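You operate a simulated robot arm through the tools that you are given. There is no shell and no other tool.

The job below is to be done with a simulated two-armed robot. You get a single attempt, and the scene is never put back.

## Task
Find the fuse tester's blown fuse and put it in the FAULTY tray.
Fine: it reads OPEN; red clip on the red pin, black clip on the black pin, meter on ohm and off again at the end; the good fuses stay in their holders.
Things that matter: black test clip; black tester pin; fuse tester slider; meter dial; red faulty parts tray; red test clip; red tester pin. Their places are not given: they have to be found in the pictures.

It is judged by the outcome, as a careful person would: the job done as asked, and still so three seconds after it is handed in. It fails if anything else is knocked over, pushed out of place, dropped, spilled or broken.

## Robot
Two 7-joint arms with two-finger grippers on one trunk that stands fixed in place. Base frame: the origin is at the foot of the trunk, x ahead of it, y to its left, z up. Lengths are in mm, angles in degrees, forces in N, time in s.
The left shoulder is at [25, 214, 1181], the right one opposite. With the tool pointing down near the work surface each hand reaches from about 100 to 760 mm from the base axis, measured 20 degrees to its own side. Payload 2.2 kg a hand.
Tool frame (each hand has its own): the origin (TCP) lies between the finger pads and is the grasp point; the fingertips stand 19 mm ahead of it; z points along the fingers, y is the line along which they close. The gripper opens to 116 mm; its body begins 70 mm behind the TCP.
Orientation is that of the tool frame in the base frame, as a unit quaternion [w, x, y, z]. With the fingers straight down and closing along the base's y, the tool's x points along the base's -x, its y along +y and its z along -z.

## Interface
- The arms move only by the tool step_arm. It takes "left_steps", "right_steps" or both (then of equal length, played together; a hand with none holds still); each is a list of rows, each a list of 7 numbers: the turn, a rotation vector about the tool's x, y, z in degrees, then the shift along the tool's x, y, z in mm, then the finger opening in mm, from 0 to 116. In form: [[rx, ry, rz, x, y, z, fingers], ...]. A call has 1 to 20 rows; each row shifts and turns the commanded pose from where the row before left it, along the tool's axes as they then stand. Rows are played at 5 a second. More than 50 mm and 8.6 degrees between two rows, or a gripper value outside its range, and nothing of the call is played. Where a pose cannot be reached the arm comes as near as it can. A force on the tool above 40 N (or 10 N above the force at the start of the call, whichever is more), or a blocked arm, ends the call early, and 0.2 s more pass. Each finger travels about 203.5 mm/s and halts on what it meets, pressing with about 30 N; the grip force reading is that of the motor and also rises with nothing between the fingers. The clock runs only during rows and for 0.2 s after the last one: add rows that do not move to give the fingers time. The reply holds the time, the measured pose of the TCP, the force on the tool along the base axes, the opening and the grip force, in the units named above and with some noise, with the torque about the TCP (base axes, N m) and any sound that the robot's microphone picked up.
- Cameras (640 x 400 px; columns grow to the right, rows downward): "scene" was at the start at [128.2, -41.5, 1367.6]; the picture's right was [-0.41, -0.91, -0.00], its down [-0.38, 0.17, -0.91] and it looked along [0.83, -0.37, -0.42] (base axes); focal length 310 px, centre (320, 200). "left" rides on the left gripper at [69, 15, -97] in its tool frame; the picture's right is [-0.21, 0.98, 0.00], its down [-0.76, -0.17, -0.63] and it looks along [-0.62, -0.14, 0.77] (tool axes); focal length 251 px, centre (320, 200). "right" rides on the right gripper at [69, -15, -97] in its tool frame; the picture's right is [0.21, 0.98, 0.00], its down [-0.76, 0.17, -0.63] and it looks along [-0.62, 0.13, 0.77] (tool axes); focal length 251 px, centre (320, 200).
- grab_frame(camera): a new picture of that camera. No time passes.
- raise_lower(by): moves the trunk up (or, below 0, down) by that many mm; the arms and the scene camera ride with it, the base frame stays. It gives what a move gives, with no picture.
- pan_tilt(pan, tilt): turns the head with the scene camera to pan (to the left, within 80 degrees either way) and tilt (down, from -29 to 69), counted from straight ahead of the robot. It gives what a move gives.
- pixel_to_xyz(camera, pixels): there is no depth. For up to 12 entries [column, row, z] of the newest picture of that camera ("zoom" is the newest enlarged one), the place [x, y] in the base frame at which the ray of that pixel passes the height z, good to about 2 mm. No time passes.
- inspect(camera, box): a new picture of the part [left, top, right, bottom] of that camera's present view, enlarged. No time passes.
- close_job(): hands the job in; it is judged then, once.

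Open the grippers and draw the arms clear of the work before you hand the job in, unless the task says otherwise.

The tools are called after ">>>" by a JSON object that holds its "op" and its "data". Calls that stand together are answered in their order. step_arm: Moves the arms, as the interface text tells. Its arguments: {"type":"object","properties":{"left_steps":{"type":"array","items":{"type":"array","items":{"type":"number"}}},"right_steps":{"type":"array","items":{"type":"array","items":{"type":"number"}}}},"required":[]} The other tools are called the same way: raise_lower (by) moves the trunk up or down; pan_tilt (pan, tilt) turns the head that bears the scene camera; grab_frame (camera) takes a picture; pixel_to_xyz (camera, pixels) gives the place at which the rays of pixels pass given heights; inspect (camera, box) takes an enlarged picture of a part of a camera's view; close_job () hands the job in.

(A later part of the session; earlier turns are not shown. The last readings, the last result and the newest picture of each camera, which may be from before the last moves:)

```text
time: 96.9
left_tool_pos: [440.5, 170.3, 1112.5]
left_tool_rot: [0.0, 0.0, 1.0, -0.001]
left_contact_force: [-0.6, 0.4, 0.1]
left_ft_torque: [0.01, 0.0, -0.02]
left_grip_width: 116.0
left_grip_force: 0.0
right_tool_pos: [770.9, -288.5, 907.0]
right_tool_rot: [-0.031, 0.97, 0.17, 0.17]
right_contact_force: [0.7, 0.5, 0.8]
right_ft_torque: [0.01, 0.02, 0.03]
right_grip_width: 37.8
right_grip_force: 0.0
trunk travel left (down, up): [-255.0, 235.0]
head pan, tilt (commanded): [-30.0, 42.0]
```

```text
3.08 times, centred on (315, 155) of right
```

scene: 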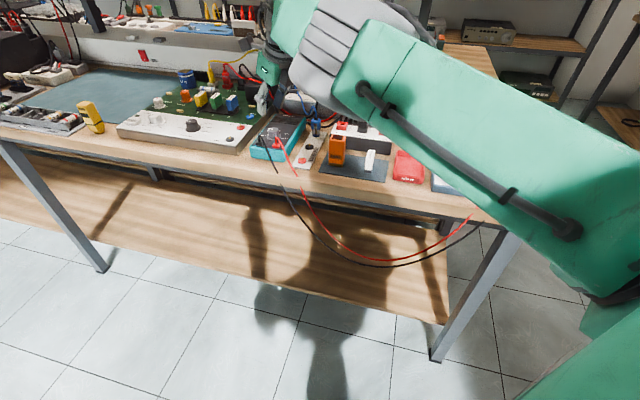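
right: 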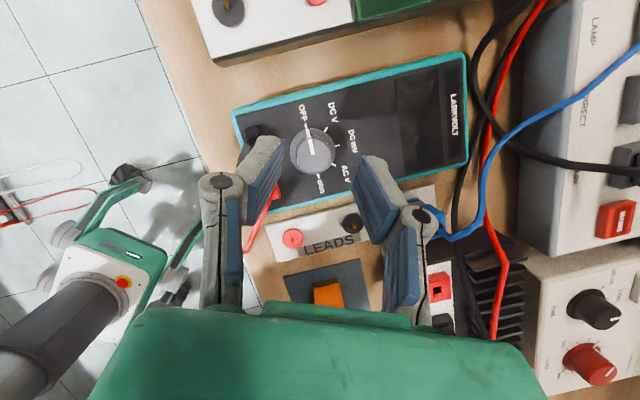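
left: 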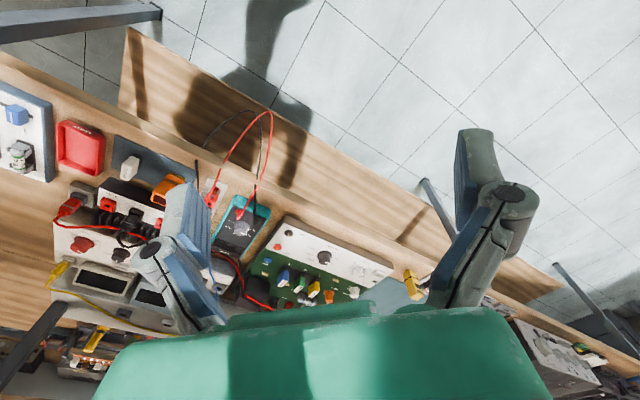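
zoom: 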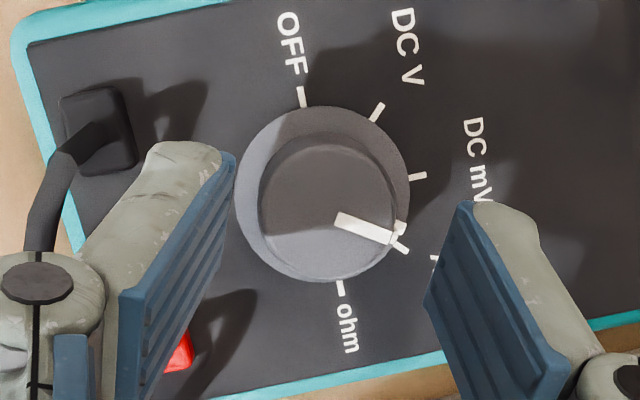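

Pointer is ≈7.6° before AC V, so ≈52.6° remain to ohm. I descend, grip, and turn 52.6°.

>>> {"op": "step_arm", "data": {"right_steps": [[0, 0, 0, -2.2, 0.6, 6.3, 38], [0, 0, 0, -2.2, 0.6, 6.3, 38], [0, 0, 0, -2.3, 0.4, 6.3, 38], [0, 0, 0, 0, 0, 0, 38], [0, 0, 0, 0, 0, 0, 30], [0, 0, 0, 0, 0, 0, 22], [0, 0, 0, 0, 0, 0, 16], [0, 0, 0, 0, 0, 0, 16], [-2.89, 0.03, 7.98, 0, -0.74, 0, 16], [-2.89, 0.03, 7.98, 0, -0.74, 0, 16], [-2.89, 0.03, 7.98, 0, -0.74, 0, 16], [-2.89, 0.03, 7.98, 0, -0.74, 0, 16], [-2.89, 0.03, 7.98, 0, -0.74, 0, 16], [-2.89, 0.03, 7.98, 0, -0.74, 0, 16], [0, 0, 0, 0, 0, 0, 16]]}}

>>> {"op": "inspect", "data": {"camera": "right", "box": [230, 90, 400, 220]}}

>>> {"op": "inspect", "data": {"camera": "scene", "box": [255, 105, 315, 165]}}

```text
time: 100.1
left_tool_pos: [440.4, 170.1, 1112.5]
left_tool_rot: [0.002, 0.0, 1.0, 0.001]
left_contact_force: [-0.8, -0.4, -0.3]
left_ft_torque: [0.0, 0.01, -0.01]
left_grip_width: 116.0
left_grip_force: 0.0
right_tool_pos: [773.1, -286.0, 886.5]
right_tool_rot: [0.046, 0.949, -0.265, 0.167]
right_contact_force: [1.3, 1.1, -0.1]
right_ft_torque: [0.24, 0.41, 0.05]
right_grip_width: 27.1
right_grip_force: 30.3
trunk travel left (down, up): [-255.0, 235.0]
head pan, tilt (commanded): [-30.0, 42.0]
```

```text
3.08 times, centred on (315, 155) of right
```

zoom: 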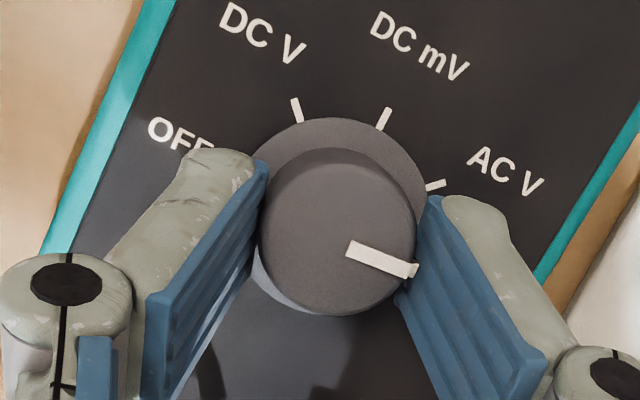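

```text
6.67 times, centred on (285, 135) of scene
```

zoom: 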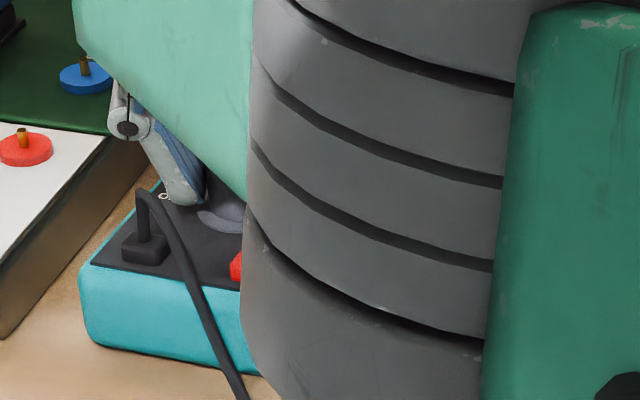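

Turned ≈51°; the mark seems at the ohm direction. I add 1.6°, release, rise, and check the dial and display.

>>> {"op": "step_arm", "data": {"right_steps": [[-0.54, 0, 1.5, 0, -0.14, 0, 16], [0, 0, 0, 0, 0, 0, 16], [0, 0, 0, 0, 0, 0, 30], [0, 0, 0, 0, 0, 0, 38], [0, 0, 0, 0, 0, 0, 38], [0, 0, 0, 3.7, 0, -10.3, 38], [0, 0, 0, 3.7, 0, -10.3, 38], [0, 0, 0, 0, 0, 0, 38]]}}

>>> {"op": "inspect", "data": {"camera": "right", "box": [220, 30, 440, 220]}}

```text
time: 101.9
left_tool_pos: [440.1, 169.9, 1113.3]
left_tool_rot: [0.0, 0.001, 1.0, 0.0]
left_contact_force: [0.1, 0.3, 0.4]
left_ft_torque: [-0.04, 0.04, -0.05]
left_grip_width: 116.1
left_grip_force: 0.0
right_tool_pos: [771.0, -283.1, 909.2]
right_tool_rot: [0.048, 0.945, -0.278, 0.166]
right_contact_force: [-0.6, 1.1, 0.6]
right_ft_torque: [-0.01, -0.04, -0.01]
right_grip_width: 38.2
right_grip_force: 0.1
trunk travel left (down, up): [-255.0, 235.0]
head pan, tilt (commanded): [-30.0, 42.0]
```

```text
2.11 times, centred on (330, 125) of right
```

zoom: 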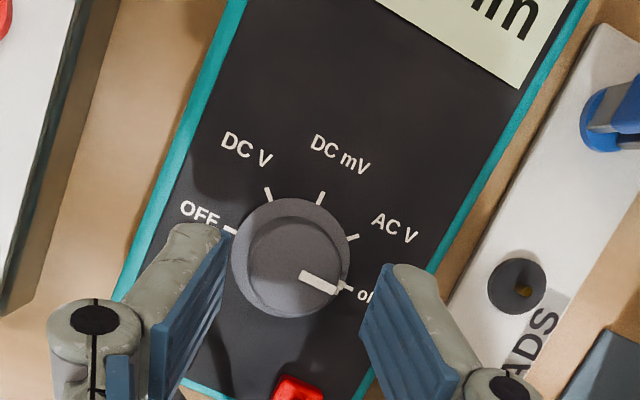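

The display has turned on (text ending in "m" visible). I rise and withdraw to see the whole display with the scene camera.

>>> {"op": "step_arm", "data": {"right_steps": [[0, 0, 0, 6.8, 0, -18.8, 38], [0, 0, 0, 6.8, 0, -18.8, 38], [0, 0, 0, 6.8, 0, -18.8, 38], [0, 0, 0, -11.6, 36.7, -4.3, 38], [0, 0, 0, -11.6, 36.7, -4.3, 38], [0, 0, 0, -11.6, 36.7, -4.3, 38], [0, 0, 0, -11.6, 36.7, -4.3, 38], [0, -7, 0, 0, 0, 0, 38], [0, -7, 0, 0, 0, 0, 38], [0, -6, 0, 0, 0, 0, 38], [0, 0, 0, 0, 0, 0, 38]]}}

>>> {"op": "grab_frame", "data": {"camera": "scene"}}

>>> {"op": "grab_frame", "data": {"camera": "right"}}

```text
time: 104.3
left_tool_pos: [440.1, 167.5, 1114.0]
left_tool_rot: [0.001, 0.0, 1.0, 0.0]
left_contact_force: [-0.4, -1.0, 0.2]
left_ft_torque: [-0.01, -0.01, 0.01]
left_grip_width: 115.9
left_grip_force: 0.1
right_tool_pos: [649.5, -382.6, 969.7]
right_tool_rot: [-0.002, 0.96, -0.281, -0.001]
right_contact_force: [0.4, -0.1, -0.1]
right_ft_torque: [-0.02, -0.04, -0.01]
right_grip_width: 38.3
right_grip_force: 0.1
trunk travel left (down, up): [-255.0, 235.0]
head pan, tilt (commanded): [-30.0, 42.0]
```

```text
taken
```

scene: 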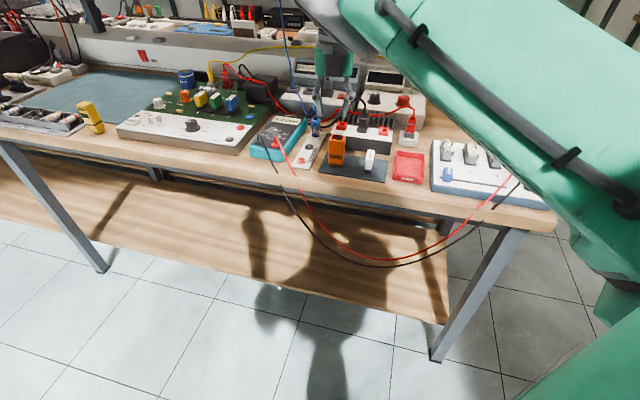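

```text
taken
```

right: 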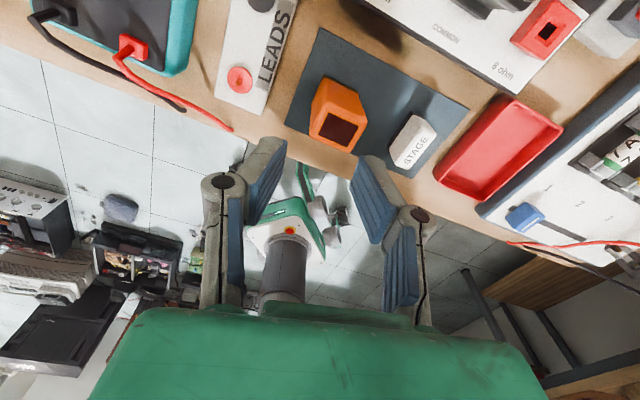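

The meter is visible in the scene at (280,125). I zoom on its display.

>>> {"op": "inspect", "data": {"camera": "scene", "box": [255, 105, 315, 160]}}

>>> {"op": "inspect", "data": {"camera": "scene", "box": [270, 110, 310, 135]}}

```text
7.27 times, centred on (285, 132) of scene
```

zoom: 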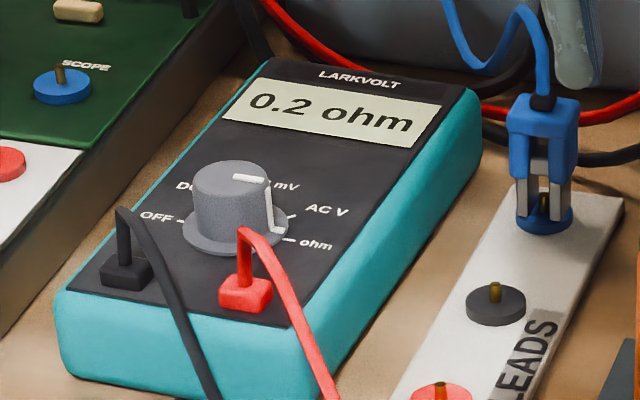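

```text
16.00 times, centred on (290, 122) of scene
```

zoom: 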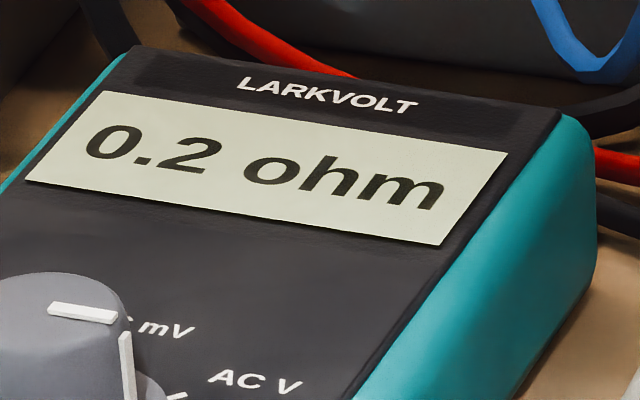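

Slider position 1 reads 0.2 ohm: fuse 1 is good. Now I turn the hand to yaw 135° and move over the tester to look at the slider and fuses.

>>> {"op": "step_arm", "data": {"right_steps": [[0, 0, 6.2, 0, 0, -10, 38], [0, 0, 6.1, 0, 0, -20, 38], [0, 0, 0, 1, 40, 0, 38], [0, 0, 0, 1, 44, 0, 38], [0, 0, 0, 1, 44, 0, 38], [0, 0, 0, 1, 44, 0, 38], [0, 0, 0, 1, 44, 0, 38], [0, 0, 0, 0, 0, 0, 38], [0, 0, 0, 0, 0, 0, 38]]}}

>>> {"op": "grab_frame", "data": {"camera": "right"}}

>>> {"op": "grab_frame", "data": {"camera": "scene"}}

```text
time: 106.3
left_tool_pos: [439.6, 170.1, 1114.0]
left_tool_rot: [0.001, 0.0, 1.0, -0.001]
left_contact_force: [-0.8, 1.2, 0.4]
left_ft_torque: [-0.03, -0.03, -0.01]
left_grip_width: 115.6
left_grip_force: 0.0
right_tool_pos: [499.9, -537.3, 999.9]
right_tool_rot: [-0.001, 0.924, -0.382, 0.0]
right_contact_force: [0.4, -0.6, 0.1]
right_ft_torque: [0.0, -0.04, 0.0]
right_grip_width: 38.0
right_grip_force: 0.2
trunk travel left (down, up): [-255.0, 235.0]
head pan, tilt (commanded): [-30.0, 42.0]
```

```text
taken
```

right: 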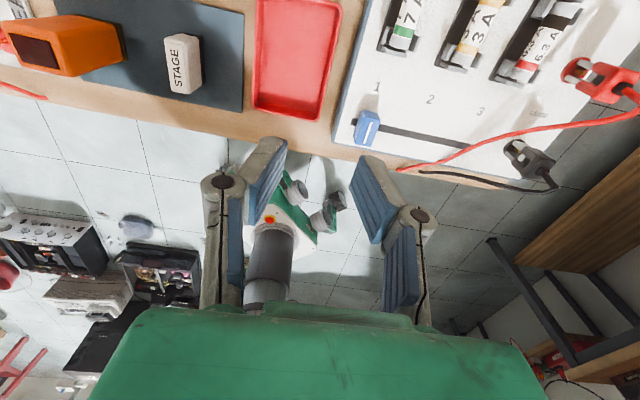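

```text
taken
```

scene: 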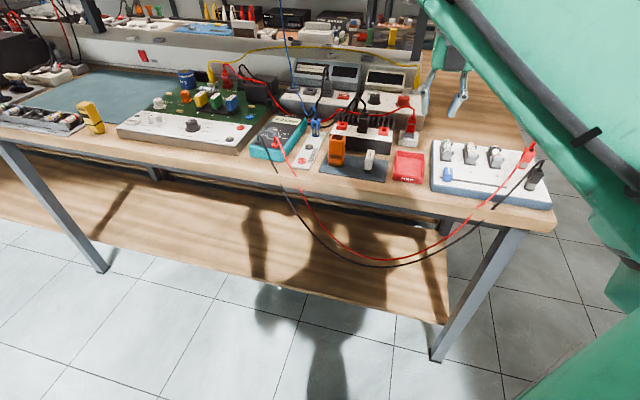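

Slider at (367,128), numbers 1, 2, 3 at (378,87), (430,99), (480,112). I zoom in on the tester from both cameras.

>>> {"op": "inspect", "data": {"camera": "right", "box": [335, 60, 535, 180]}}

>>> {"op": "pixel_to_xyz", "data": {"camera": "zoom", "pixels": [[138, 90, 841], [302, 130, 841], [463, 170, 841], [80, 205, 841], [412, 275, 841], [103, 215, 865], [103, 215, 858]]}}

>>> {"op": "inspect", "data": {"camera": "scene", "box": [425, 130, 520, 210]}}

```text
3.20 times, centred on (435, 120) of right
```

zoom: 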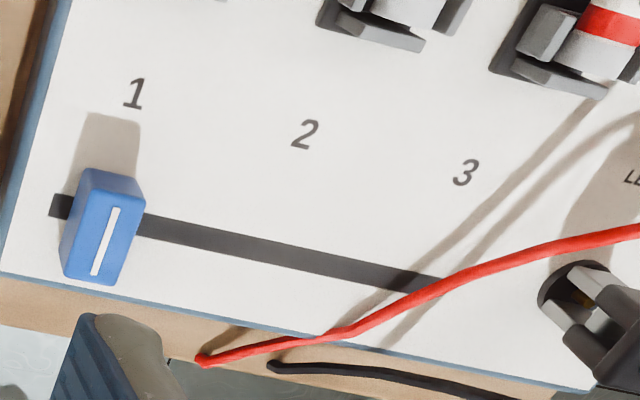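

```text
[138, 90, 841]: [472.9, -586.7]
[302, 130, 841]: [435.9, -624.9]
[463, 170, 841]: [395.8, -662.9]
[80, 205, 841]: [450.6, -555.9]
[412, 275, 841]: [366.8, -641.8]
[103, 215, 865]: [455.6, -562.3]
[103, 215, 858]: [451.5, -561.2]
```

```text
5.00 times, centred on (472, 170) of scene
```

zoom: 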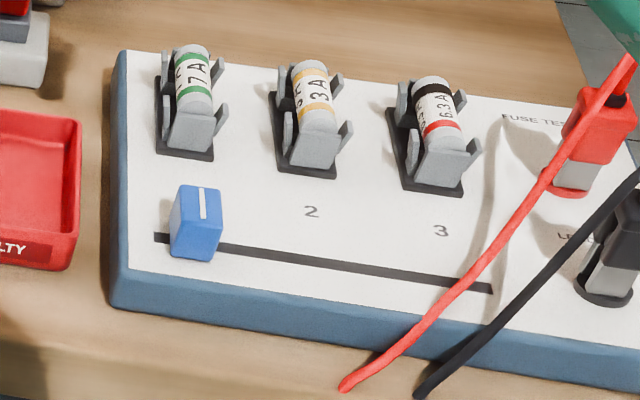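

The number labels are ≈54 mm apart along the bench's right direction, and the slider block carries a white stripe on top. I triangulate the stripe ends: right (113,210),(95,273); scene (203,188),(203,220).

>>> {"op": "pixel_to_xyz", "data": {"camera": "zoom", "pixels": [[203, 188, 860], [203, 188, 866], [203, 188, 872], [203, 220, 860], [203, 220, 866], [203, 220, 872], [157, 238, 841], [490, 287, 841], [192, 260, 841]]}}

>>> {"op": "inspect", "data": {"camera": "right", "box": [335, 60, 535, 180]}}

>>> {"op": "pixel_to_xyz", "data": {"camera": "zoom", "pixels": [[113, 210, 860], [113, 210, 866], [113, 210, 872], [95, 273, 860], [95, 273, 866], [95, 273, 872], [50, 205, 841], [440, 283, 841]]}}

```text
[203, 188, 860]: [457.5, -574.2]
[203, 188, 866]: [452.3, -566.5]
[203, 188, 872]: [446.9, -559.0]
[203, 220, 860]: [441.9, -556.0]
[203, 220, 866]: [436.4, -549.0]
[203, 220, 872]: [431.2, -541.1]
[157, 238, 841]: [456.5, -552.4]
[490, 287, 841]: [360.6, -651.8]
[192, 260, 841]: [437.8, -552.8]
```

```text
3.20 times, centred on (435, 120) of right
```

zoom: 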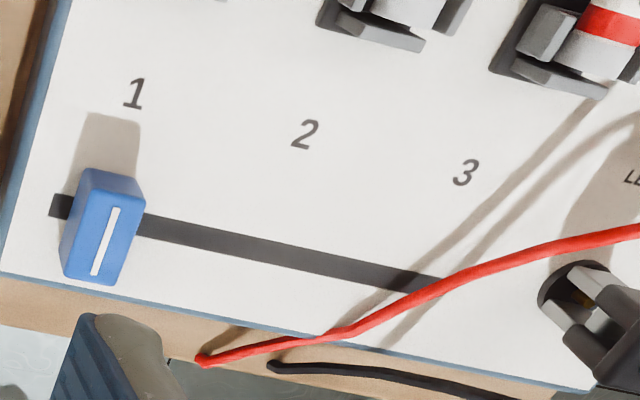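

```text
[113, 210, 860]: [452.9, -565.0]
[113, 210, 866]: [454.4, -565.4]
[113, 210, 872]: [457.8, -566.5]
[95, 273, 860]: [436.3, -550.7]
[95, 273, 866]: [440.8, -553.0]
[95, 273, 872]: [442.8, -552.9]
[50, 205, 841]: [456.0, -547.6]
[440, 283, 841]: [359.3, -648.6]
```

Slider top centre ≈(446.5,-559), z≈864.5, aligned with label 1; positions 2 and 3 lie +54 and +108 mm along the bench's right direction. I move above the slider to z≈900.

>>> {"op": "step_arm", "data": {"right_steps": [[0, 0, 0, -5.6, 13.3, 20, 38], [0, 0, 0, -5.6, 13.3, 20, 38], [0, 0, 0, -5.6, 13.3, 20, 38], [0, 0, 0, -5.7, 13.2, 20, 38], [0, 0, 0, 0, 0, 20, 38], [0, 0, 0, 0, 0, 0, 38], [0, 0, 0, 0, 0, 0, 38]]}}

>>> {"op": "grab_frame", "data": {"camera": "right"}}

>>> {"op": "pixel_to_xyz", "data": {"camera": "right", "pixels": [[320, 150, 865]]}}

```text
time: 107.9
left_tool_pos: [439.4, 168.8, 1112.2]
left_tool_rot: [0.001, -0.001, 1.0, -0.001]
left_contact_force: [-0.9, 0.7, 0.8]
left_ft_torque: [0.02, -0.01, 0.01]
left_grip_width: 116.2
left_grip_force: 0.0
right_tool_pos: [447.6, -560.5, 899.1]
right_tool_rot: [-0.001, 0.924, -0.382, -0.001]
right_contact_force: [-0.2, 0.3, 1.0]
right_ft_torque: [0.02, -0.02, -0.02]
right_grip_width: 37.9
right_grip_force: 0.1
trunk travel left (down, up): [-255.0, 235.0]
head pan, tilt (commanded): [-30.0, 42.0]
```

```text
taken
```

right: 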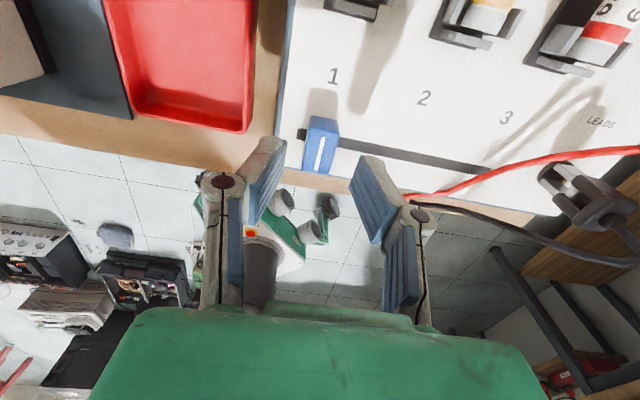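

```text
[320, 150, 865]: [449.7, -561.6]
```

The slider's stripe centre at (320,152) maps to ≈(449.7,-561.6), close to the TCP. I descend to z≈866 and grip it.

>>> {"op": "step_arm", "data": {"right_steps": [[0, 0, 0, 1, -1, 11, 38], [0, 0, 0, 0, 0, 11, 38], [0, 0, 0, 0, 0, 11, 38], [0, 0, 0, 0, 0, 0, 38], [0, 0, 0, 0, 0, 0, 28], [0, 0, 0, 0, 0, 0, 18], [0, 0, 0, 0, 0, 0, 10], [0, 0, 0, 0, 0, 0, 10]]}}

>>> {"op": "inspect", "data": {"camera": "right", "box": [230, 80, 420, 200]}}

```text
time: 109.7
left_tool_pos: [440.0, 167.7, 1113.9]
left_tool_rot: [0.001, 0.0, 1.0, 0.0]
left_contact_force: [-0.5, 0.3, -0.8]
left_ft_torque: [-0.01, -0.04, 0.02]
left_grip_width: 115.8
left_grip_force: 0.1
right_tool_pos: [447.8, -561.2, 864.8]
right_tool_rot: [-0.002, 0.924, -0.383, -0.001]
right_contact_force: [-3.4, -1.1, -1.1]
right_ft_torque: [-0.08, 0.0, 0.01]
right_grip_width: 18.1
right_grip_force: 43.5
trunk travel left (down, up): [-255.0, 235.0]
head pan, tilt (commanded): [-30.0, 42.0]
```

```text
3.33 times, centred on (325, 140) of right
```

zoom: 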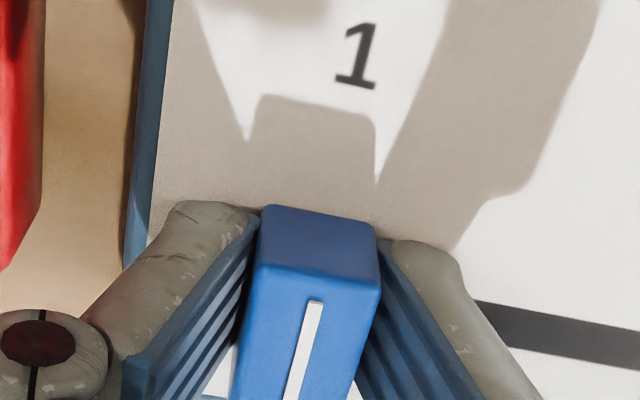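

Gripped (18 mm). I slide it 54 mm along the slot toward position 2.

>>> {"op": "step_arm", "data": {"right_steps": [[0, 0, 0, 0, 6, 0, 10], [0, 0, 0, 0, 8, 0, 10], [0, 0, 0, 0, 8, 0, 10], [0, 0, 0, 0, 8, 0, 10], [0, 0, 0, 0, 8, 0, 10], [0, 0, 0, 0, 8, 0, 10], [0, 0, 0, 0, 8, 0, 10], [0, 0, 0, 0, 0, 0, 10]]}}

>>> {"op": "grab_frame", "data": {"camera": "right"}}

>>> {"op": "inspect", "data": {"camera": "scene", "box": [255, 105, 315, 160]}}

>>> {"op": "inspect", "data": {"camera": "scene", "box": [425, 120, 560, 215]}}

```text
time: 111.5
left_tool_pos: [440.5, 168.0, 1112.9]
left_tool_rot: [0.001, -0.001, 1.0, 0.0]
left_contact_force: [0.8, -0.3, -0.3]
left_ft_torque: [-0.01, 0.01, 0.01]
left_grip_width: 115.9
left_grip_force: 0.1
right_tool_pos: [410.3, -598.9, 865.7]
right_tool_rot: [-0.001, 0.924, -0.383, 0.0]
right_contact_force: [0.9, -1.7, -1.0]
right_ft_torque: [-0.21, -0.18, -0.03]
right_grip_width: 18.2
right_grip_force: 43.3
trunk travel left (down, up): [-255.0, 235.0]
head pan, tilt (commanded): [-30.0, 42.0]
```

```text
taken
```

right: 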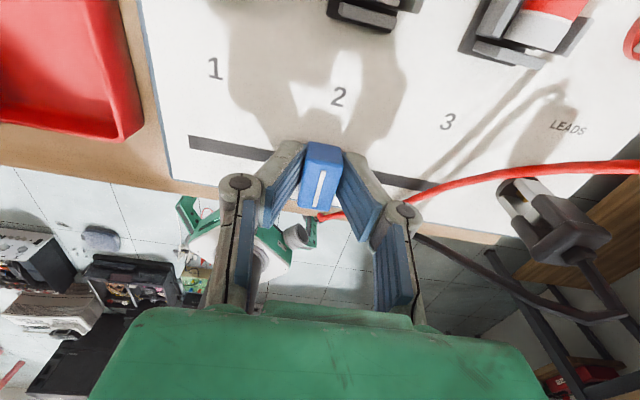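

```text
7.27 times, centred on (285, 132) of scene
```

zoom: 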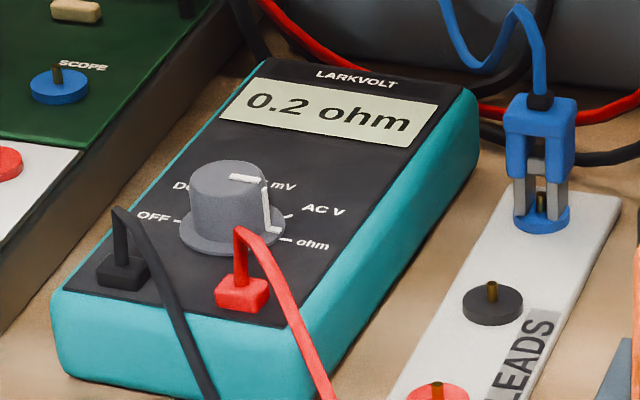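

```text
4.21 times, centred on (492, 168) of scene
```

zoom: 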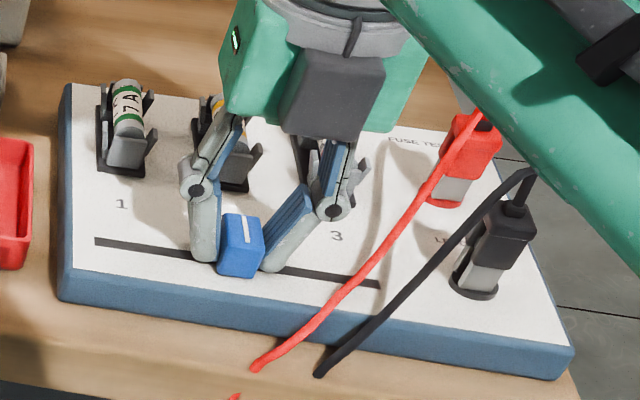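

Slider now aligns with label 2 and the meter reads 0.2 ohm. I wait briefly and re-read before moving on.

>>> {"op": "step_arm", "data": {"right_steps": [[0, 0, 0, 0, 0, 0, 10], [0, 0, 0, 0, 0, 0, 10], [0, 0, 0, 0, 0, 0, 10], [0, 0, 0, 0, 0, 0, 10], [0, 0, 0, 0, 0, 0, 10]]}}

>>> {"op": "inspect", "data": {"camera": "scene", "box": [255, 105, 315, 160]}}

```text
time: 112.7
left_tool_pos: [440.3, 167.6, 1113.3]
left_tool_rot: [0.001, 0.0, 1.0, 0.0]
left_contact_force: [-0.3, -0.2, -0.1]
left_ft_torque: [0.0, 0.01, -0.01]
left_grip_width: 115.7
left_grip_force: 0.1
right_tool_pos: [409.9, -598.4, 864.9]
right_tool_rot: [-0.001, 0.924, -0.383, 0.0]
right_contact_force: [1.8, -2.9, -0.3]
right_ft_torque: [-0.08, -0.07, -0.04]
right_grip_width: 18.0
right_grip_force: 43.4
trunk travel left (down, up): [-255.0, 235.0]
head pan, tilt (commanded): [-30.0, 42.0]
```

```text
7.27 times, centred on (285, 132) of scene
```

zoom: 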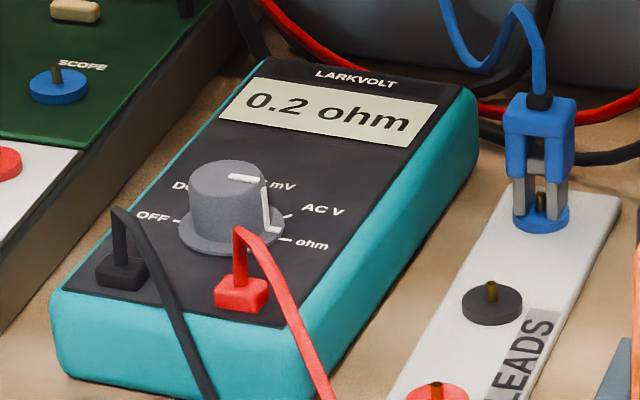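

Position 2 also reads 0.2 ohm: fuse 2 is good. I slide on toward position 3, first 40 mm, and check clearance to the black clip.

>>> {"op": "step_arm", "data": {"right_steps": [[0, 0, 0, 0, 8, 0, 10], [0, 0, 0, 0, 8, 0, 10], [0, 0, 0, 0, 8, 0, 10], [0, 0, 0, 0, 8, 0, 10], [0, 0, 0, 0, 8, 0, 10], [0, 0, 0, 0, 0, 0, 10]]}}

>>> {"op": "grab_frame", "data": {"camera": "right"}}

>>> {"op": "inspect", "data": {"camera": "scene", "box": [425, 120, 560, 215]}}

```text
time: 114.1
left_tool_pos: [439.4, 167.8, 1114.1]
left_tool_rot: [0.001, -0.001, 1.0, 0.0]
left_contact_force: [-0.1, 0.3, 0.0]
left_ft_torque: [-0.02, 0.01, 0.01]
left_grip_width: 116.3
left_grip_force: 0.0
right_tool_pos: [381.8, -627.7, 865.6]
right_tool_rot: [-0.001, 0.924, -0.382, -0.001]
right_contact_force: [-0.3, -0.4, -1.3]
right_ft_torque: [0.16, 0.13, -0.02]
right_grip_width: 18.3
right_grip_force: 43.9
trunk travel left (down, up): [-255.0, 235.0]
head pan, tilt (commanded): [-30.0, 42.0]
```

```text
taken
```

right: 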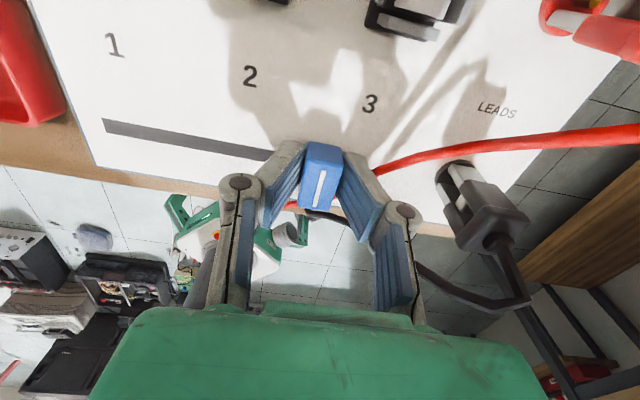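

```text
4.21 times, centred on (492, 168) of scene
```

zoom: 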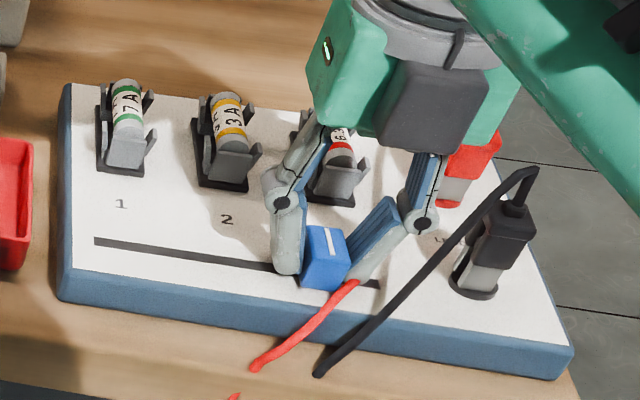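

There is still clearance to the black clip. I slide the last 14 mm to position 3.

>>> {"op": "step_arm", "data": {"right_steps": [[0, 0, 0, 0, 5, 0, 10], [0, 0, 0, 0, 5, 0, 10], [0, 0, 0, 0, 4, 0, 10], [0, 0, 0, 0, 0, 0, 10], [0, 0, 0, 0, 0, 0, 10]]}}

>>> {"op": "grab_frame", "data": {"camera": "right"}}

>>> {"op": "inspect", "data": {"camera": "scene", "box": [255, 105, 315, 160]}}

>>> {"op": "inspect", "data": {"camera": "scene", "box": [425, 120, 560, 215]}}

```text
time: 115.3
left_tool_pos: [439.6, 168.1, 1113.0]
left_tool_rot: [0.0, 0.001, 1.0, 0.0]
left_contact_force: [0.0, 0.2, -0.5]
left_ft_torque: [0.0, 0.02, 0.02]
left_grip_width: 116.4
left_grip_force: 0.0
right_tool_pos: [372.2, -636.5, 865.5]
right_tool_rot: [-0.001, 0.924, -0.383, 0.0]
right_contact_force: [-1.2, -0.5, -0.1]
right_ft_torque: [0.02, 0.06, 0.03]
right_grip_width: 18.3
right_grip_force: 43.2
trunk travel left (down, up): [-255.0, 235.0]
head pan, tilt (commanded): [-30.0, 42.0]
```

```text
taken
```

right: 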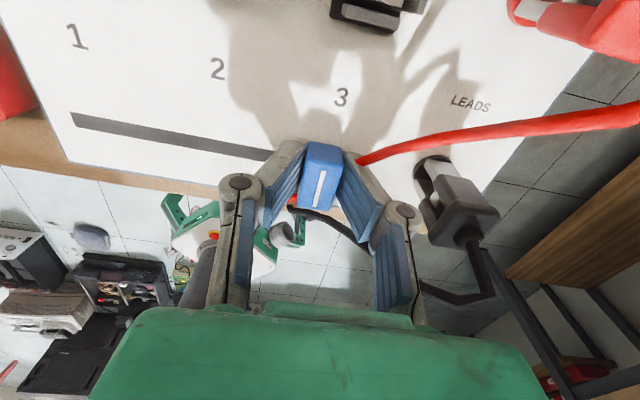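

```text
7.27 times, centred on (285, 132) of scene
```

zoom: 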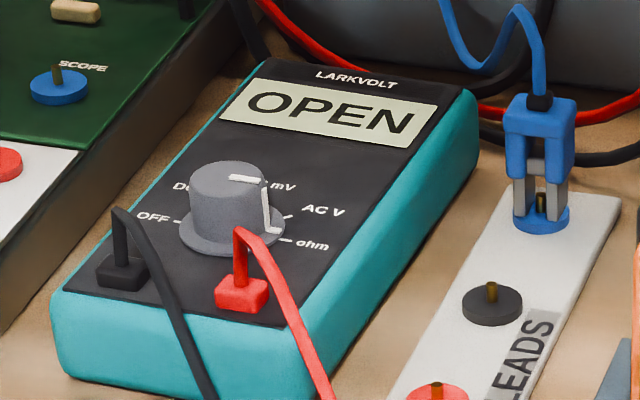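

```text
4.21 times, centred on (492, 168) of scene
```

zoom: 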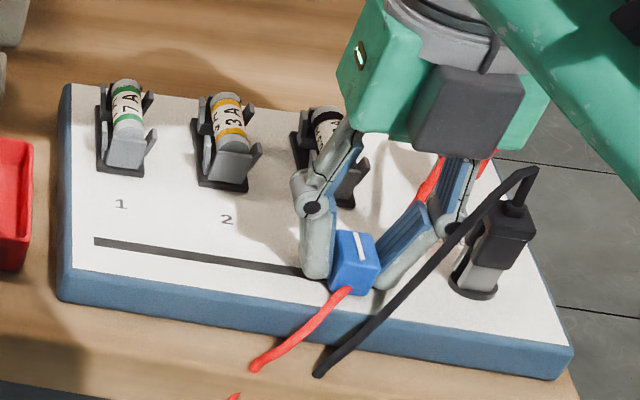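

Position 3 reads OPEN: fuse 3 (6.3 A) is blown. I release the slider with a small opening (26) to stay clear of the black clip, then rise straight up.

>>> {"op": "step_arm", "data": {"right_steps": [[0, 0, 0, 0, 0, 0, 26], [0, 0, 0, 0, 0, 0, 26], [0, 0, 0, 0, 0, -10, 26], [0, 0, 0, 0, 0, -20, 26], [0, 0, 0, 0, 0, -30, 26], [0, 0, 0, 0, 0, -40, 26], [0, 0, 0, 0, 0, -35, 26], [0, 0, 0, 0, 0, 0, 26]]}}

>>> {"op": "grab_frame", "data": {"camera": "right"}}

>>> {"op": "inspect", "data": {"camera": "scene", "box": [425, 120, 560, 215]}}

>>> {"op": "inspect", "data": {"camera": "scene", "box": [255, 105, 315, 160]}}

```text
time: 117.1
left_tool_pos: [439.7, 168.2, 1112.7]
left_tool_rot: [0.001, 0.0, 1.0, -0.001]
left_contact_force: [-0.2, -1.1, -0.2]
left_ft_torque: [0.01, 0.0, 0.02]
left_grip_width: 116.0
left_grip_force: 0.0
right_tool_pos: [373.4, -636.4, 999.9]
right_tool_rot: [-0.002, 0.924, -0.383, -0.001]
right_contact_force: [-0.2, 0.6, -0.6]
right_ft_torque: [-0.03, 0.0, 0.01]
right_grip_width: 26.1
right_grip_force: 0.0
trunk travel left (down, up): [-255.0, 235.0]
head pan, tilt (commanded): [-30.0, 42.0]
```

```text
taken
```

right: 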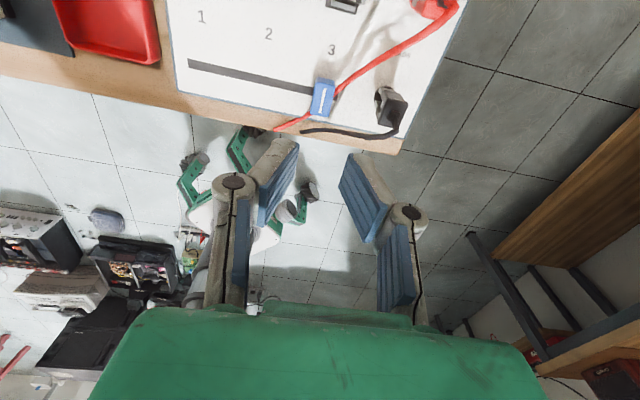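

```text
4.21 times, centred on (492, 168) of scene
```

zoom: 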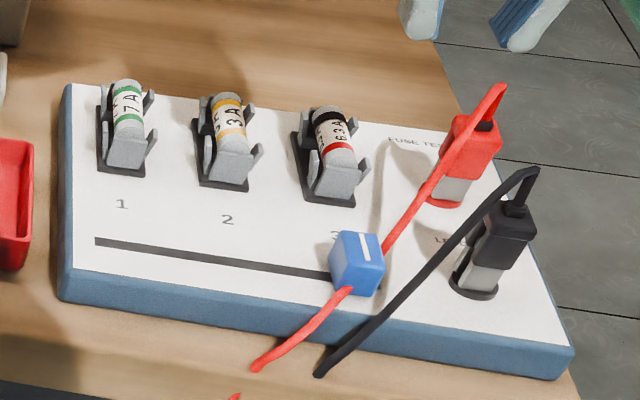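

```text
7.27 times, centred on (285, 132) of scene
```

zoom: 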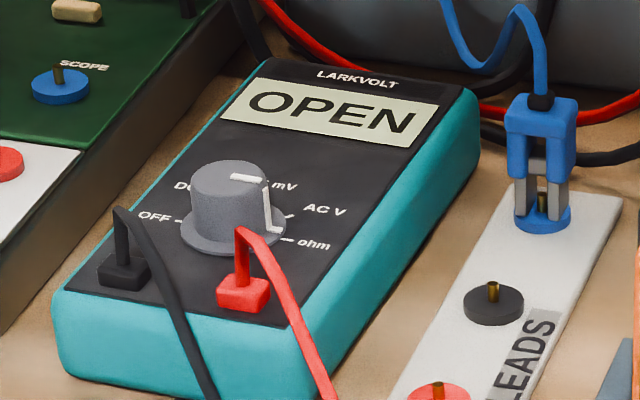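

The slider stays at 3 and the meter still reads OPEN. Now I study fuse 3 and its holder in close-up from the scene camera and move the hand above it.

>>> {"op": "inspect", "data": {"camera": "scene", "box": [480, 135, 520, 172]}}

>>> {"op": "step_arm", "data": {"right_steps": [[0, 0, 0, 25, 0, 0, 40], [0, 0, 0, 40, 0, 0, 40], [0, 0, 0, 10, 0, 0, 40], [0, 0, 0, 0, 0, 0, 40]]}}

>>> {"op": "grab_frame", "data": {"camera": "right"}}

```text
10.81 times, centred on (500, 154) of scene
```

zoom: 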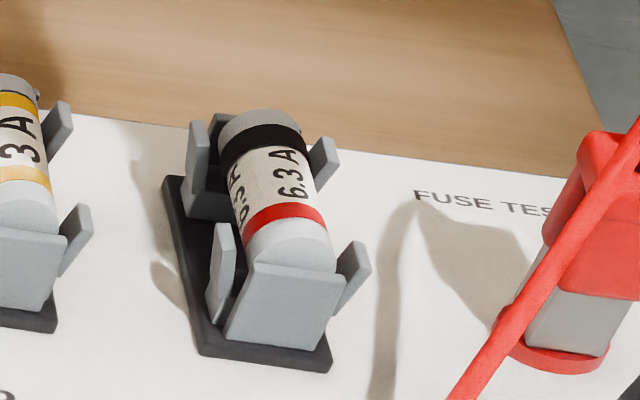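

```text
time: 118.1
left_tool_pos: [439.6, 171.2, 1114.0]
left_tool_rot: [0.001, 0.0, 1.0, -0.001]
left_contact_force: [-0.2, 0.6, 0.7]
left_ft_torque: [-0.04, 0.02, 0.03]
left_grip_width: 116.0
left_grip_force: 0.0
right_tool_pos: [424.6, -688.2, 1000.5]
right_tool_rot: [-0.001, 0.924, -0.382, 0.0]
right_contact_force: [0.7, -0.6, -0.2]
right_ft_torque: [-0.02, -0.03, 0.01]
right_grip_width: 40.2
right_grip_force: 0.2
trunk travel left (down, up): [-255.0, 235.0]
head pan, tilt (commanded): [-30.0, 42.0]
```

```text
taken
```

right: 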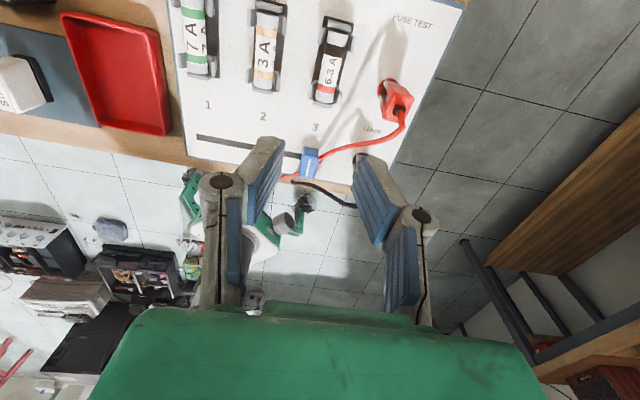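

The fuse lies along the bench's depth line, held by spring prongs at both ends; its middle is free. I zoom in from above to measure the free gap.

>>> {"op": "inspect", "data": {"camera": "right", "box": [290, 5, 420, 125]}}

```text
3.33 times, centred on (355, 65) of right
```

zoom: 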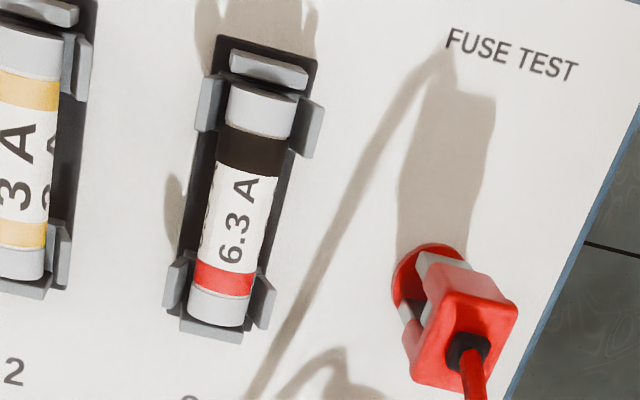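

I compute positions of the fuse ends, bands and prongs from this zoom at z≈860.

>>> {"op": "pixel_to_xyz", "data": {"camera": "zoom", "pixels": [[264, 88, 865], [214, 322, 865], [250, 148, 865], [224, 278, 865], [210, 105, 862], [307, 128, 862], [182, 288, 862], [262, 298, 862], [302, 155, 862], [188, 260, 862], [240, 205, 865]]}}

>>> {"op": "inspect", "data": {"camera": "scene", "box": [480, 135, 520, 172]}}

>>> {"op": "pixel_to_xyz", "data": {"camera": "zoom", "pixels": [[285, 245, 865], [285, 245, 870], [265, 120, 865], [265, 120, 870], [275, 190, 870], [275, 190, 865], [255, 360, 841], [170, 180, 841], [325, 165, 862], [355, 275, 862]]}}

```text
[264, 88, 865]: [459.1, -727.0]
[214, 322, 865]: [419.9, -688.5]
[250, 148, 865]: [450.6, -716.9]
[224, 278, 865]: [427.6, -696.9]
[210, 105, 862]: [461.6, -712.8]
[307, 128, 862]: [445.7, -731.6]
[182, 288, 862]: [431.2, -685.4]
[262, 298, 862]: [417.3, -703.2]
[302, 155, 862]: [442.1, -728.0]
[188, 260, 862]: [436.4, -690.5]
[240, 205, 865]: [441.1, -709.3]
```

```text
10.81 times, centred on (500, 154) of scene
```

zoom: 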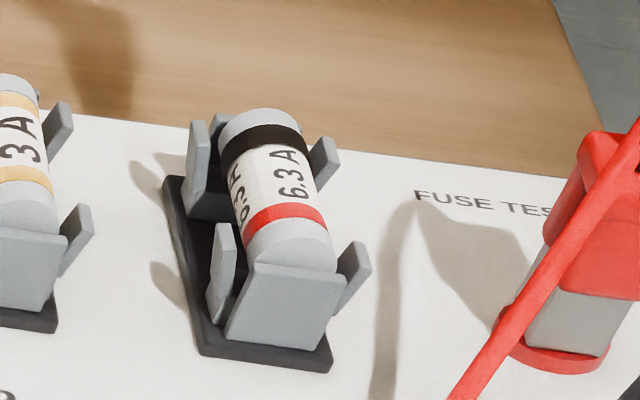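

```text
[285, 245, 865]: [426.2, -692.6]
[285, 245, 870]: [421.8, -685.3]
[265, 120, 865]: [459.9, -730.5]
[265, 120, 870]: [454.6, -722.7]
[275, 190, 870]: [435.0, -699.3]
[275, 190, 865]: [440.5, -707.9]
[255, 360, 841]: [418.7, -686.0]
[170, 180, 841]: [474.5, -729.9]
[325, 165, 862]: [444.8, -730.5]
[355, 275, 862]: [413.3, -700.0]
```

The fuse is ≈55 mm long, Ø≈13, centre ≈(440.5,-708.5), top z≈865; the free gap between prongs is ≈30 mm. I also measure the FAULTY tray from the right view (corners near (62,14),(152,30),(103,122),(170,133)).

>>> {"op": "inspect", "data": {"camera": "right", "box": [40, 0, 200, 150]}}

>>> {"op": "pixel_to_xyz", "data": {"camera": "zoom", "pixels": [[320, 200, 842], [320, 200, 825]]}}

>>> {"op": "inspect", "data": {"camera": "scene", "box": [380, 140, 440, 190]}}

```text
2.67 times, centred on (120, 75) of right
```

zoom: 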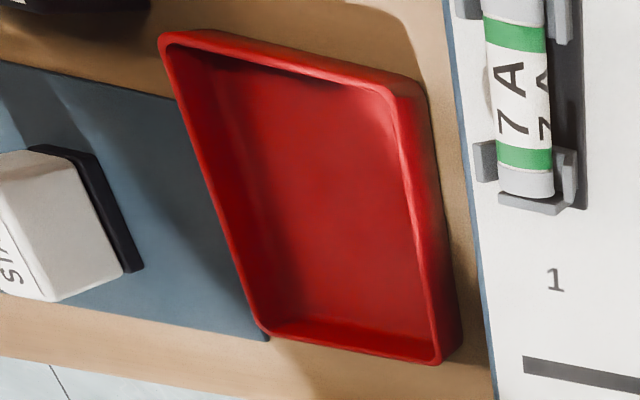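

```text
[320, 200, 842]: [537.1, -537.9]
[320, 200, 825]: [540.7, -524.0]
```

```text
8.00 times, centred on (410, 165) of scene
```

zoom: 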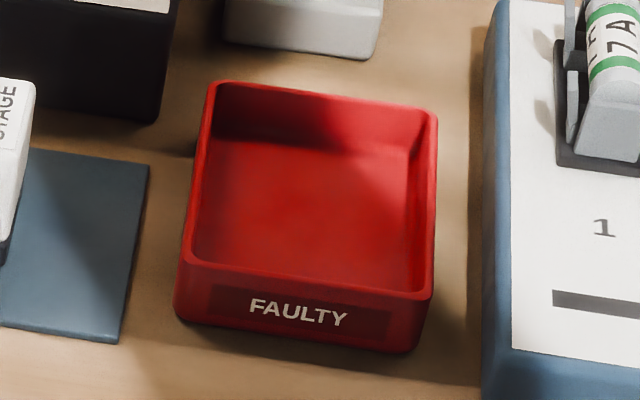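

I compute the tray rim corners in the scene zoom, then in the right zoom, to locate the tray.

>>> {"op": "pixel_to_xyz", "data": {"camera": "zoom", "pixels": [[210, 85, 840], [437, 115, 840], [430, 297, 840], [180, 262, 840], [210, 85, 850], [437, 115, 850], [430, 297, 850], [180, 262, 850], [318, 210, 825]]}}

>>> {"op": "inspect", "data": {"camera": "right", "box": [40, 0, 200, 150]}}

>>> {"op": "pixel_to_xyz", "data": {"camera": "zoom", "pixels": [[163, 40, 840], [418, 88, 840], [440, 360, 840], [265, 332, 840], [163, 40, 850], [418, 88, 850], [440, 360, 850], [265, 332, 850]]}}

```text
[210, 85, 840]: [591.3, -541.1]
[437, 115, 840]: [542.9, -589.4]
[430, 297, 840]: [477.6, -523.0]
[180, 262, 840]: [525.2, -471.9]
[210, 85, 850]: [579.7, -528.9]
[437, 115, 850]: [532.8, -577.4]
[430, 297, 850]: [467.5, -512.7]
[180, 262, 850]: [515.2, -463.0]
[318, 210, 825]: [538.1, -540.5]
```

```text
2.67 times, centred on (120, 75) of right
```

zoom: 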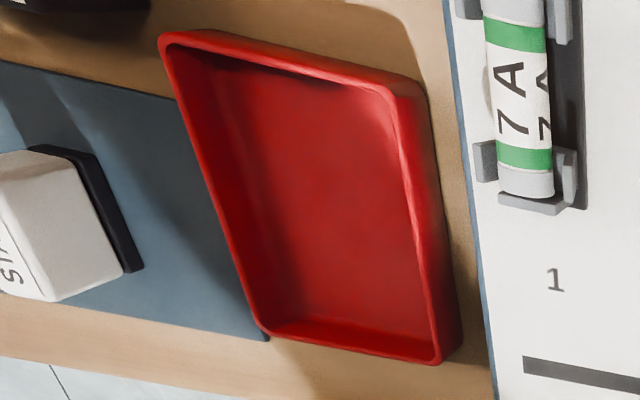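

```text
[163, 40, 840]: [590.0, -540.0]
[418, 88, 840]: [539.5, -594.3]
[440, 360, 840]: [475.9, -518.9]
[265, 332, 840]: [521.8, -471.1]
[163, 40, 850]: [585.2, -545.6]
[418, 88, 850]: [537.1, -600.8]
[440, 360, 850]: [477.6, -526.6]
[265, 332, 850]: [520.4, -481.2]
```

Tray rim spans ≈70×96 mm centred at (533,-531), rim z≈840. Now I go above fuse 3 with opening 26 to z≈905.

>>> {"op": "step_arm", "data": {"right_steps": [[0, 0, 0, 12.8, 1.5, 15, 26], [0, 0, 0, 12.8, 1.6, 25, 26], [0, 0, 0, 0, 0, 30, 26], [0, 0, 0, 0, 0, 25, 26], [0, 0, 0, 0, 0, 0, 26], [0, 0, 0, 0, 0, 0, 26]]}}

>>> {"op": "grab_frame", "data": {"camera": "right"}}

>>> {"op": "inspect", "data": {"camera": "right", "box": [240, 60, 420, 190]}}

>>> {"op": "inspect", "data": {"camera": "scene", "box": [470, 110, 550, 180]}}

```text
time: 119.5
left_tool_pos: [439.5, 167.2, 1114.1]
left_tool_rot: [0.001, 0.0, 1.0, 0.001]
left_contact_force: [0.7, 0.2, -0.4]
left_ft_torque: [0.0, -0.01, 0.0]
left_grip_width: 116.0
left_grip_force: 0.0
right_tool_pos: [441.0, -712.1, 904.4]
right_tool_rot: [-0.004, 0.924, -0.383, -0.001]
right_contact_force: [0.1, -0.4, -0.7]
right_ft_torque: [-0.01, -0.03, -0.01]
right_grip_width: 26.2
right_grip_force: 0.0
trunk travel left (down, up): [-255.0, 235.0]
head pan, tilt (commanded): [-30.0, 42.0]
```

```text
taken
```

right: 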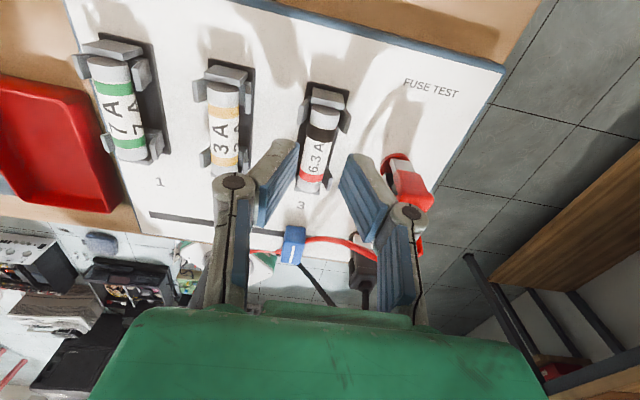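

```text
3.08 times, centred on (330, 125) of right
```

zoom: 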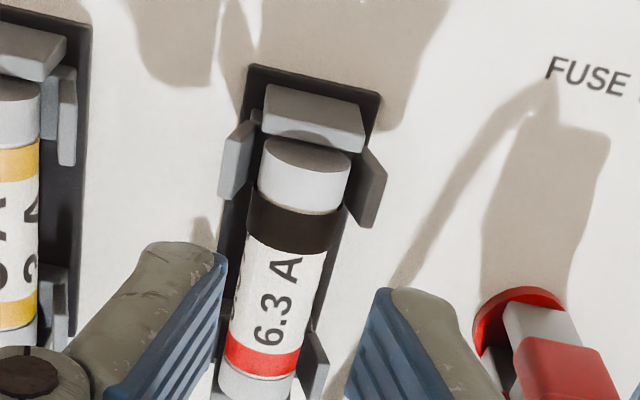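

```text
5.71 times, centred on (510, 145) of scene
```

zoom: 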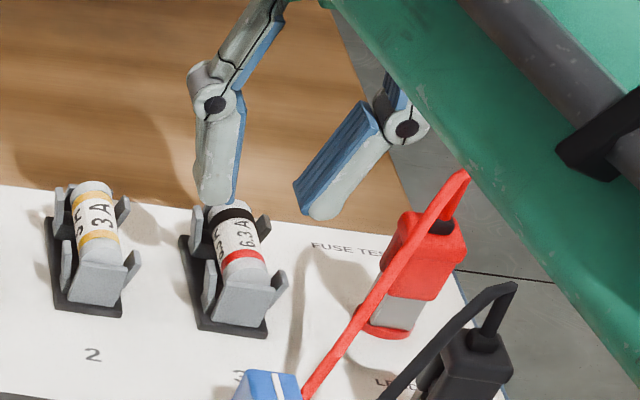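

I fine-check the fuse axis in the fresh right frame: points on the fuse's top line at (322,127) and (316,157).

>>> {"op": "pixel_to_xyz", "data": {"camera": "right", "pixels": [[325.5, 113, 865], [321, 137, 865], [316, 158, 865], [314, 172, 865], [318.5, 148, 865], [398, 178, 891], [410, 190, 891]]}}

```text
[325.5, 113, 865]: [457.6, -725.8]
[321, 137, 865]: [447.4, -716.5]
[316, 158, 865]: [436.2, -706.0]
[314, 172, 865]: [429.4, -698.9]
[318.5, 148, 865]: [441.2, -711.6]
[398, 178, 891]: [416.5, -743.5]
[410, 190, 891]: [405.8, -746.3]
```

The fuse axis lies at ≈1.5 mm toward −y_tool from the TCP, and its free middle ≈3.4 mm toward −x_tool. I correct, narrow to 24, and descend to z≈882.

>>> {"op": "step_arm", "data": {"right_steps": [[0, 0, 0, -3.4, -1.5, 0, 24], [0, 0, 0, 0, 0, 8, 24], [0, 0, 0, 0, 0, 8, 24], [0, 0, 0, 0, 0, 6, 24], [0, 0, 0, 0, 0, 0, 24], [0, 0, 0, 0, 0, 0, 24]]}}

>>> {"op": "inspect", "data": {"camera": "right", "box": [240, 80, 440, 230]}}

>>> {"op": "inspect", "data": {"camera": "scene", "box": [470, 110, 550, 180]}}

```text
time: 120.9
left_tool_pos: [439.0, 167.7, 1113.3]
left_tool_rot: [0.001, 0.0, 1.0, 0.001]
left_contact_force: [-0.5, 0.2, 0.2]
left_ft_torque: [0.0, 0.02, -0.01]
left_grip_width: 115.9
left_grip_force: 0.1
right_tool_pos: [440.0, -706.4, 882.6]
right_tool_rot: [-0.002, 0.924, -0.382, -0.001]
right_contact_force: [0.2, 0.3, 0.7]
right_ft_torque: [0.0, 0.01, 0.0]
right_grip_width: 24.0
right_grip_force: 0.0
trunk travel left (down, up): [-255.0, 235.0]
head pan, tilt (commanded): [-30.0, 42.0]
```

```text
2.67 times, centred on (340, 155) of right
```

zoom: 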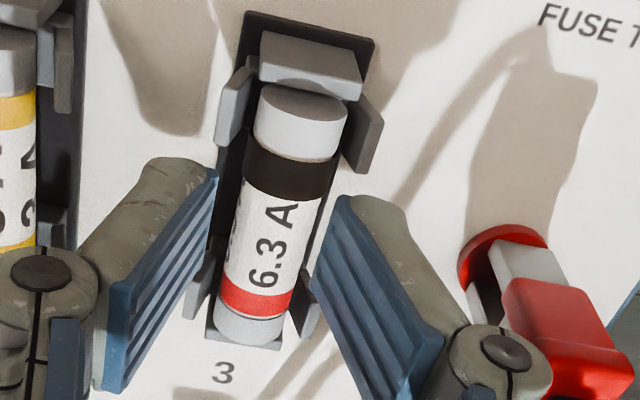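

```text
5.71 times, centred on (510, 145) of scene
```

zoom: 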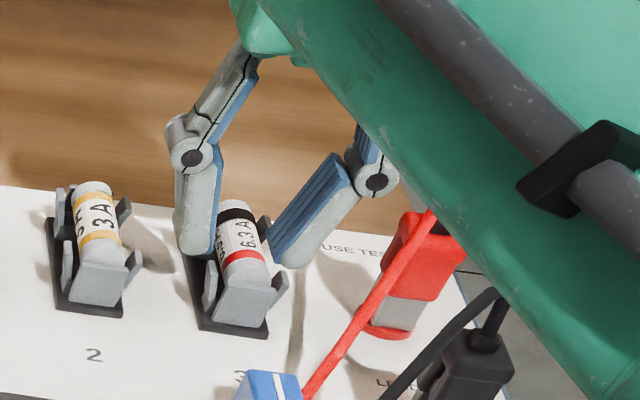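

The fuse sits ≈1.2 mm toward +y_tool from the TCP; the right knuckle is near the red clip, so I measure that gap using a fresh frame.

>>> {"op": "grab_frame", "data": {"camera": "right"}}

>>> {"op": "pixel_to_xyz", "data": {"camera": "right", "pixels": [[409.5, 186, 868], [409.5, 186, 872], [432, 188, 868], [447, 198, 891], [323, 166, 865]]}}

>>> {"op": "inspect", "data": {"camera": "right", "box": [380, 140, 480, 240]}}

```text
taken
```

right: 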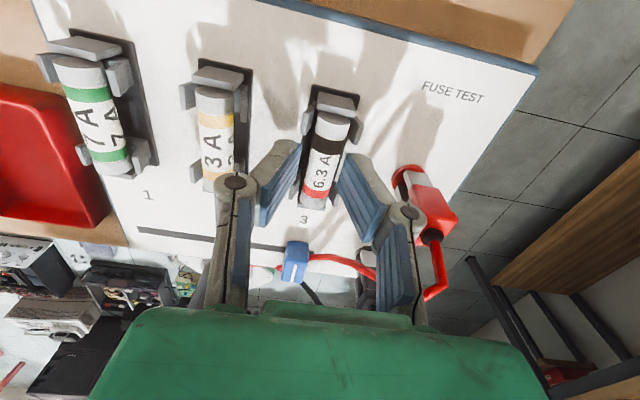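

```text
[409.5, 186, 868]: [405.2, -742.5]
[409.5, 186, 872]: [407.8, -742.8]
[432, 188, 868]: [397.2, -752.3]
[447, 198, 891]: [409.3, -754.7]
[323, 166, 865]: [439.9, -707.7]
```

```text
4.00 times, centred on (430, 190) of right
```

zoom: 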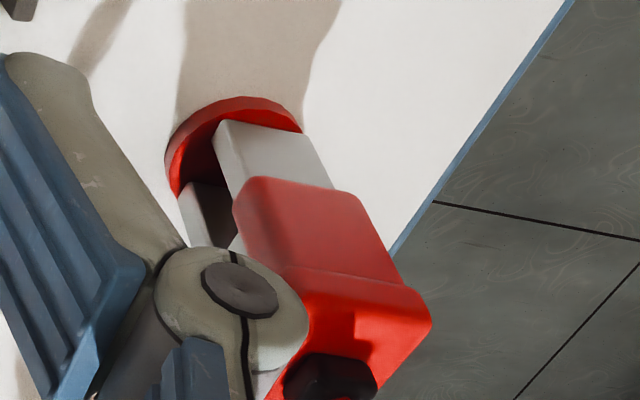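

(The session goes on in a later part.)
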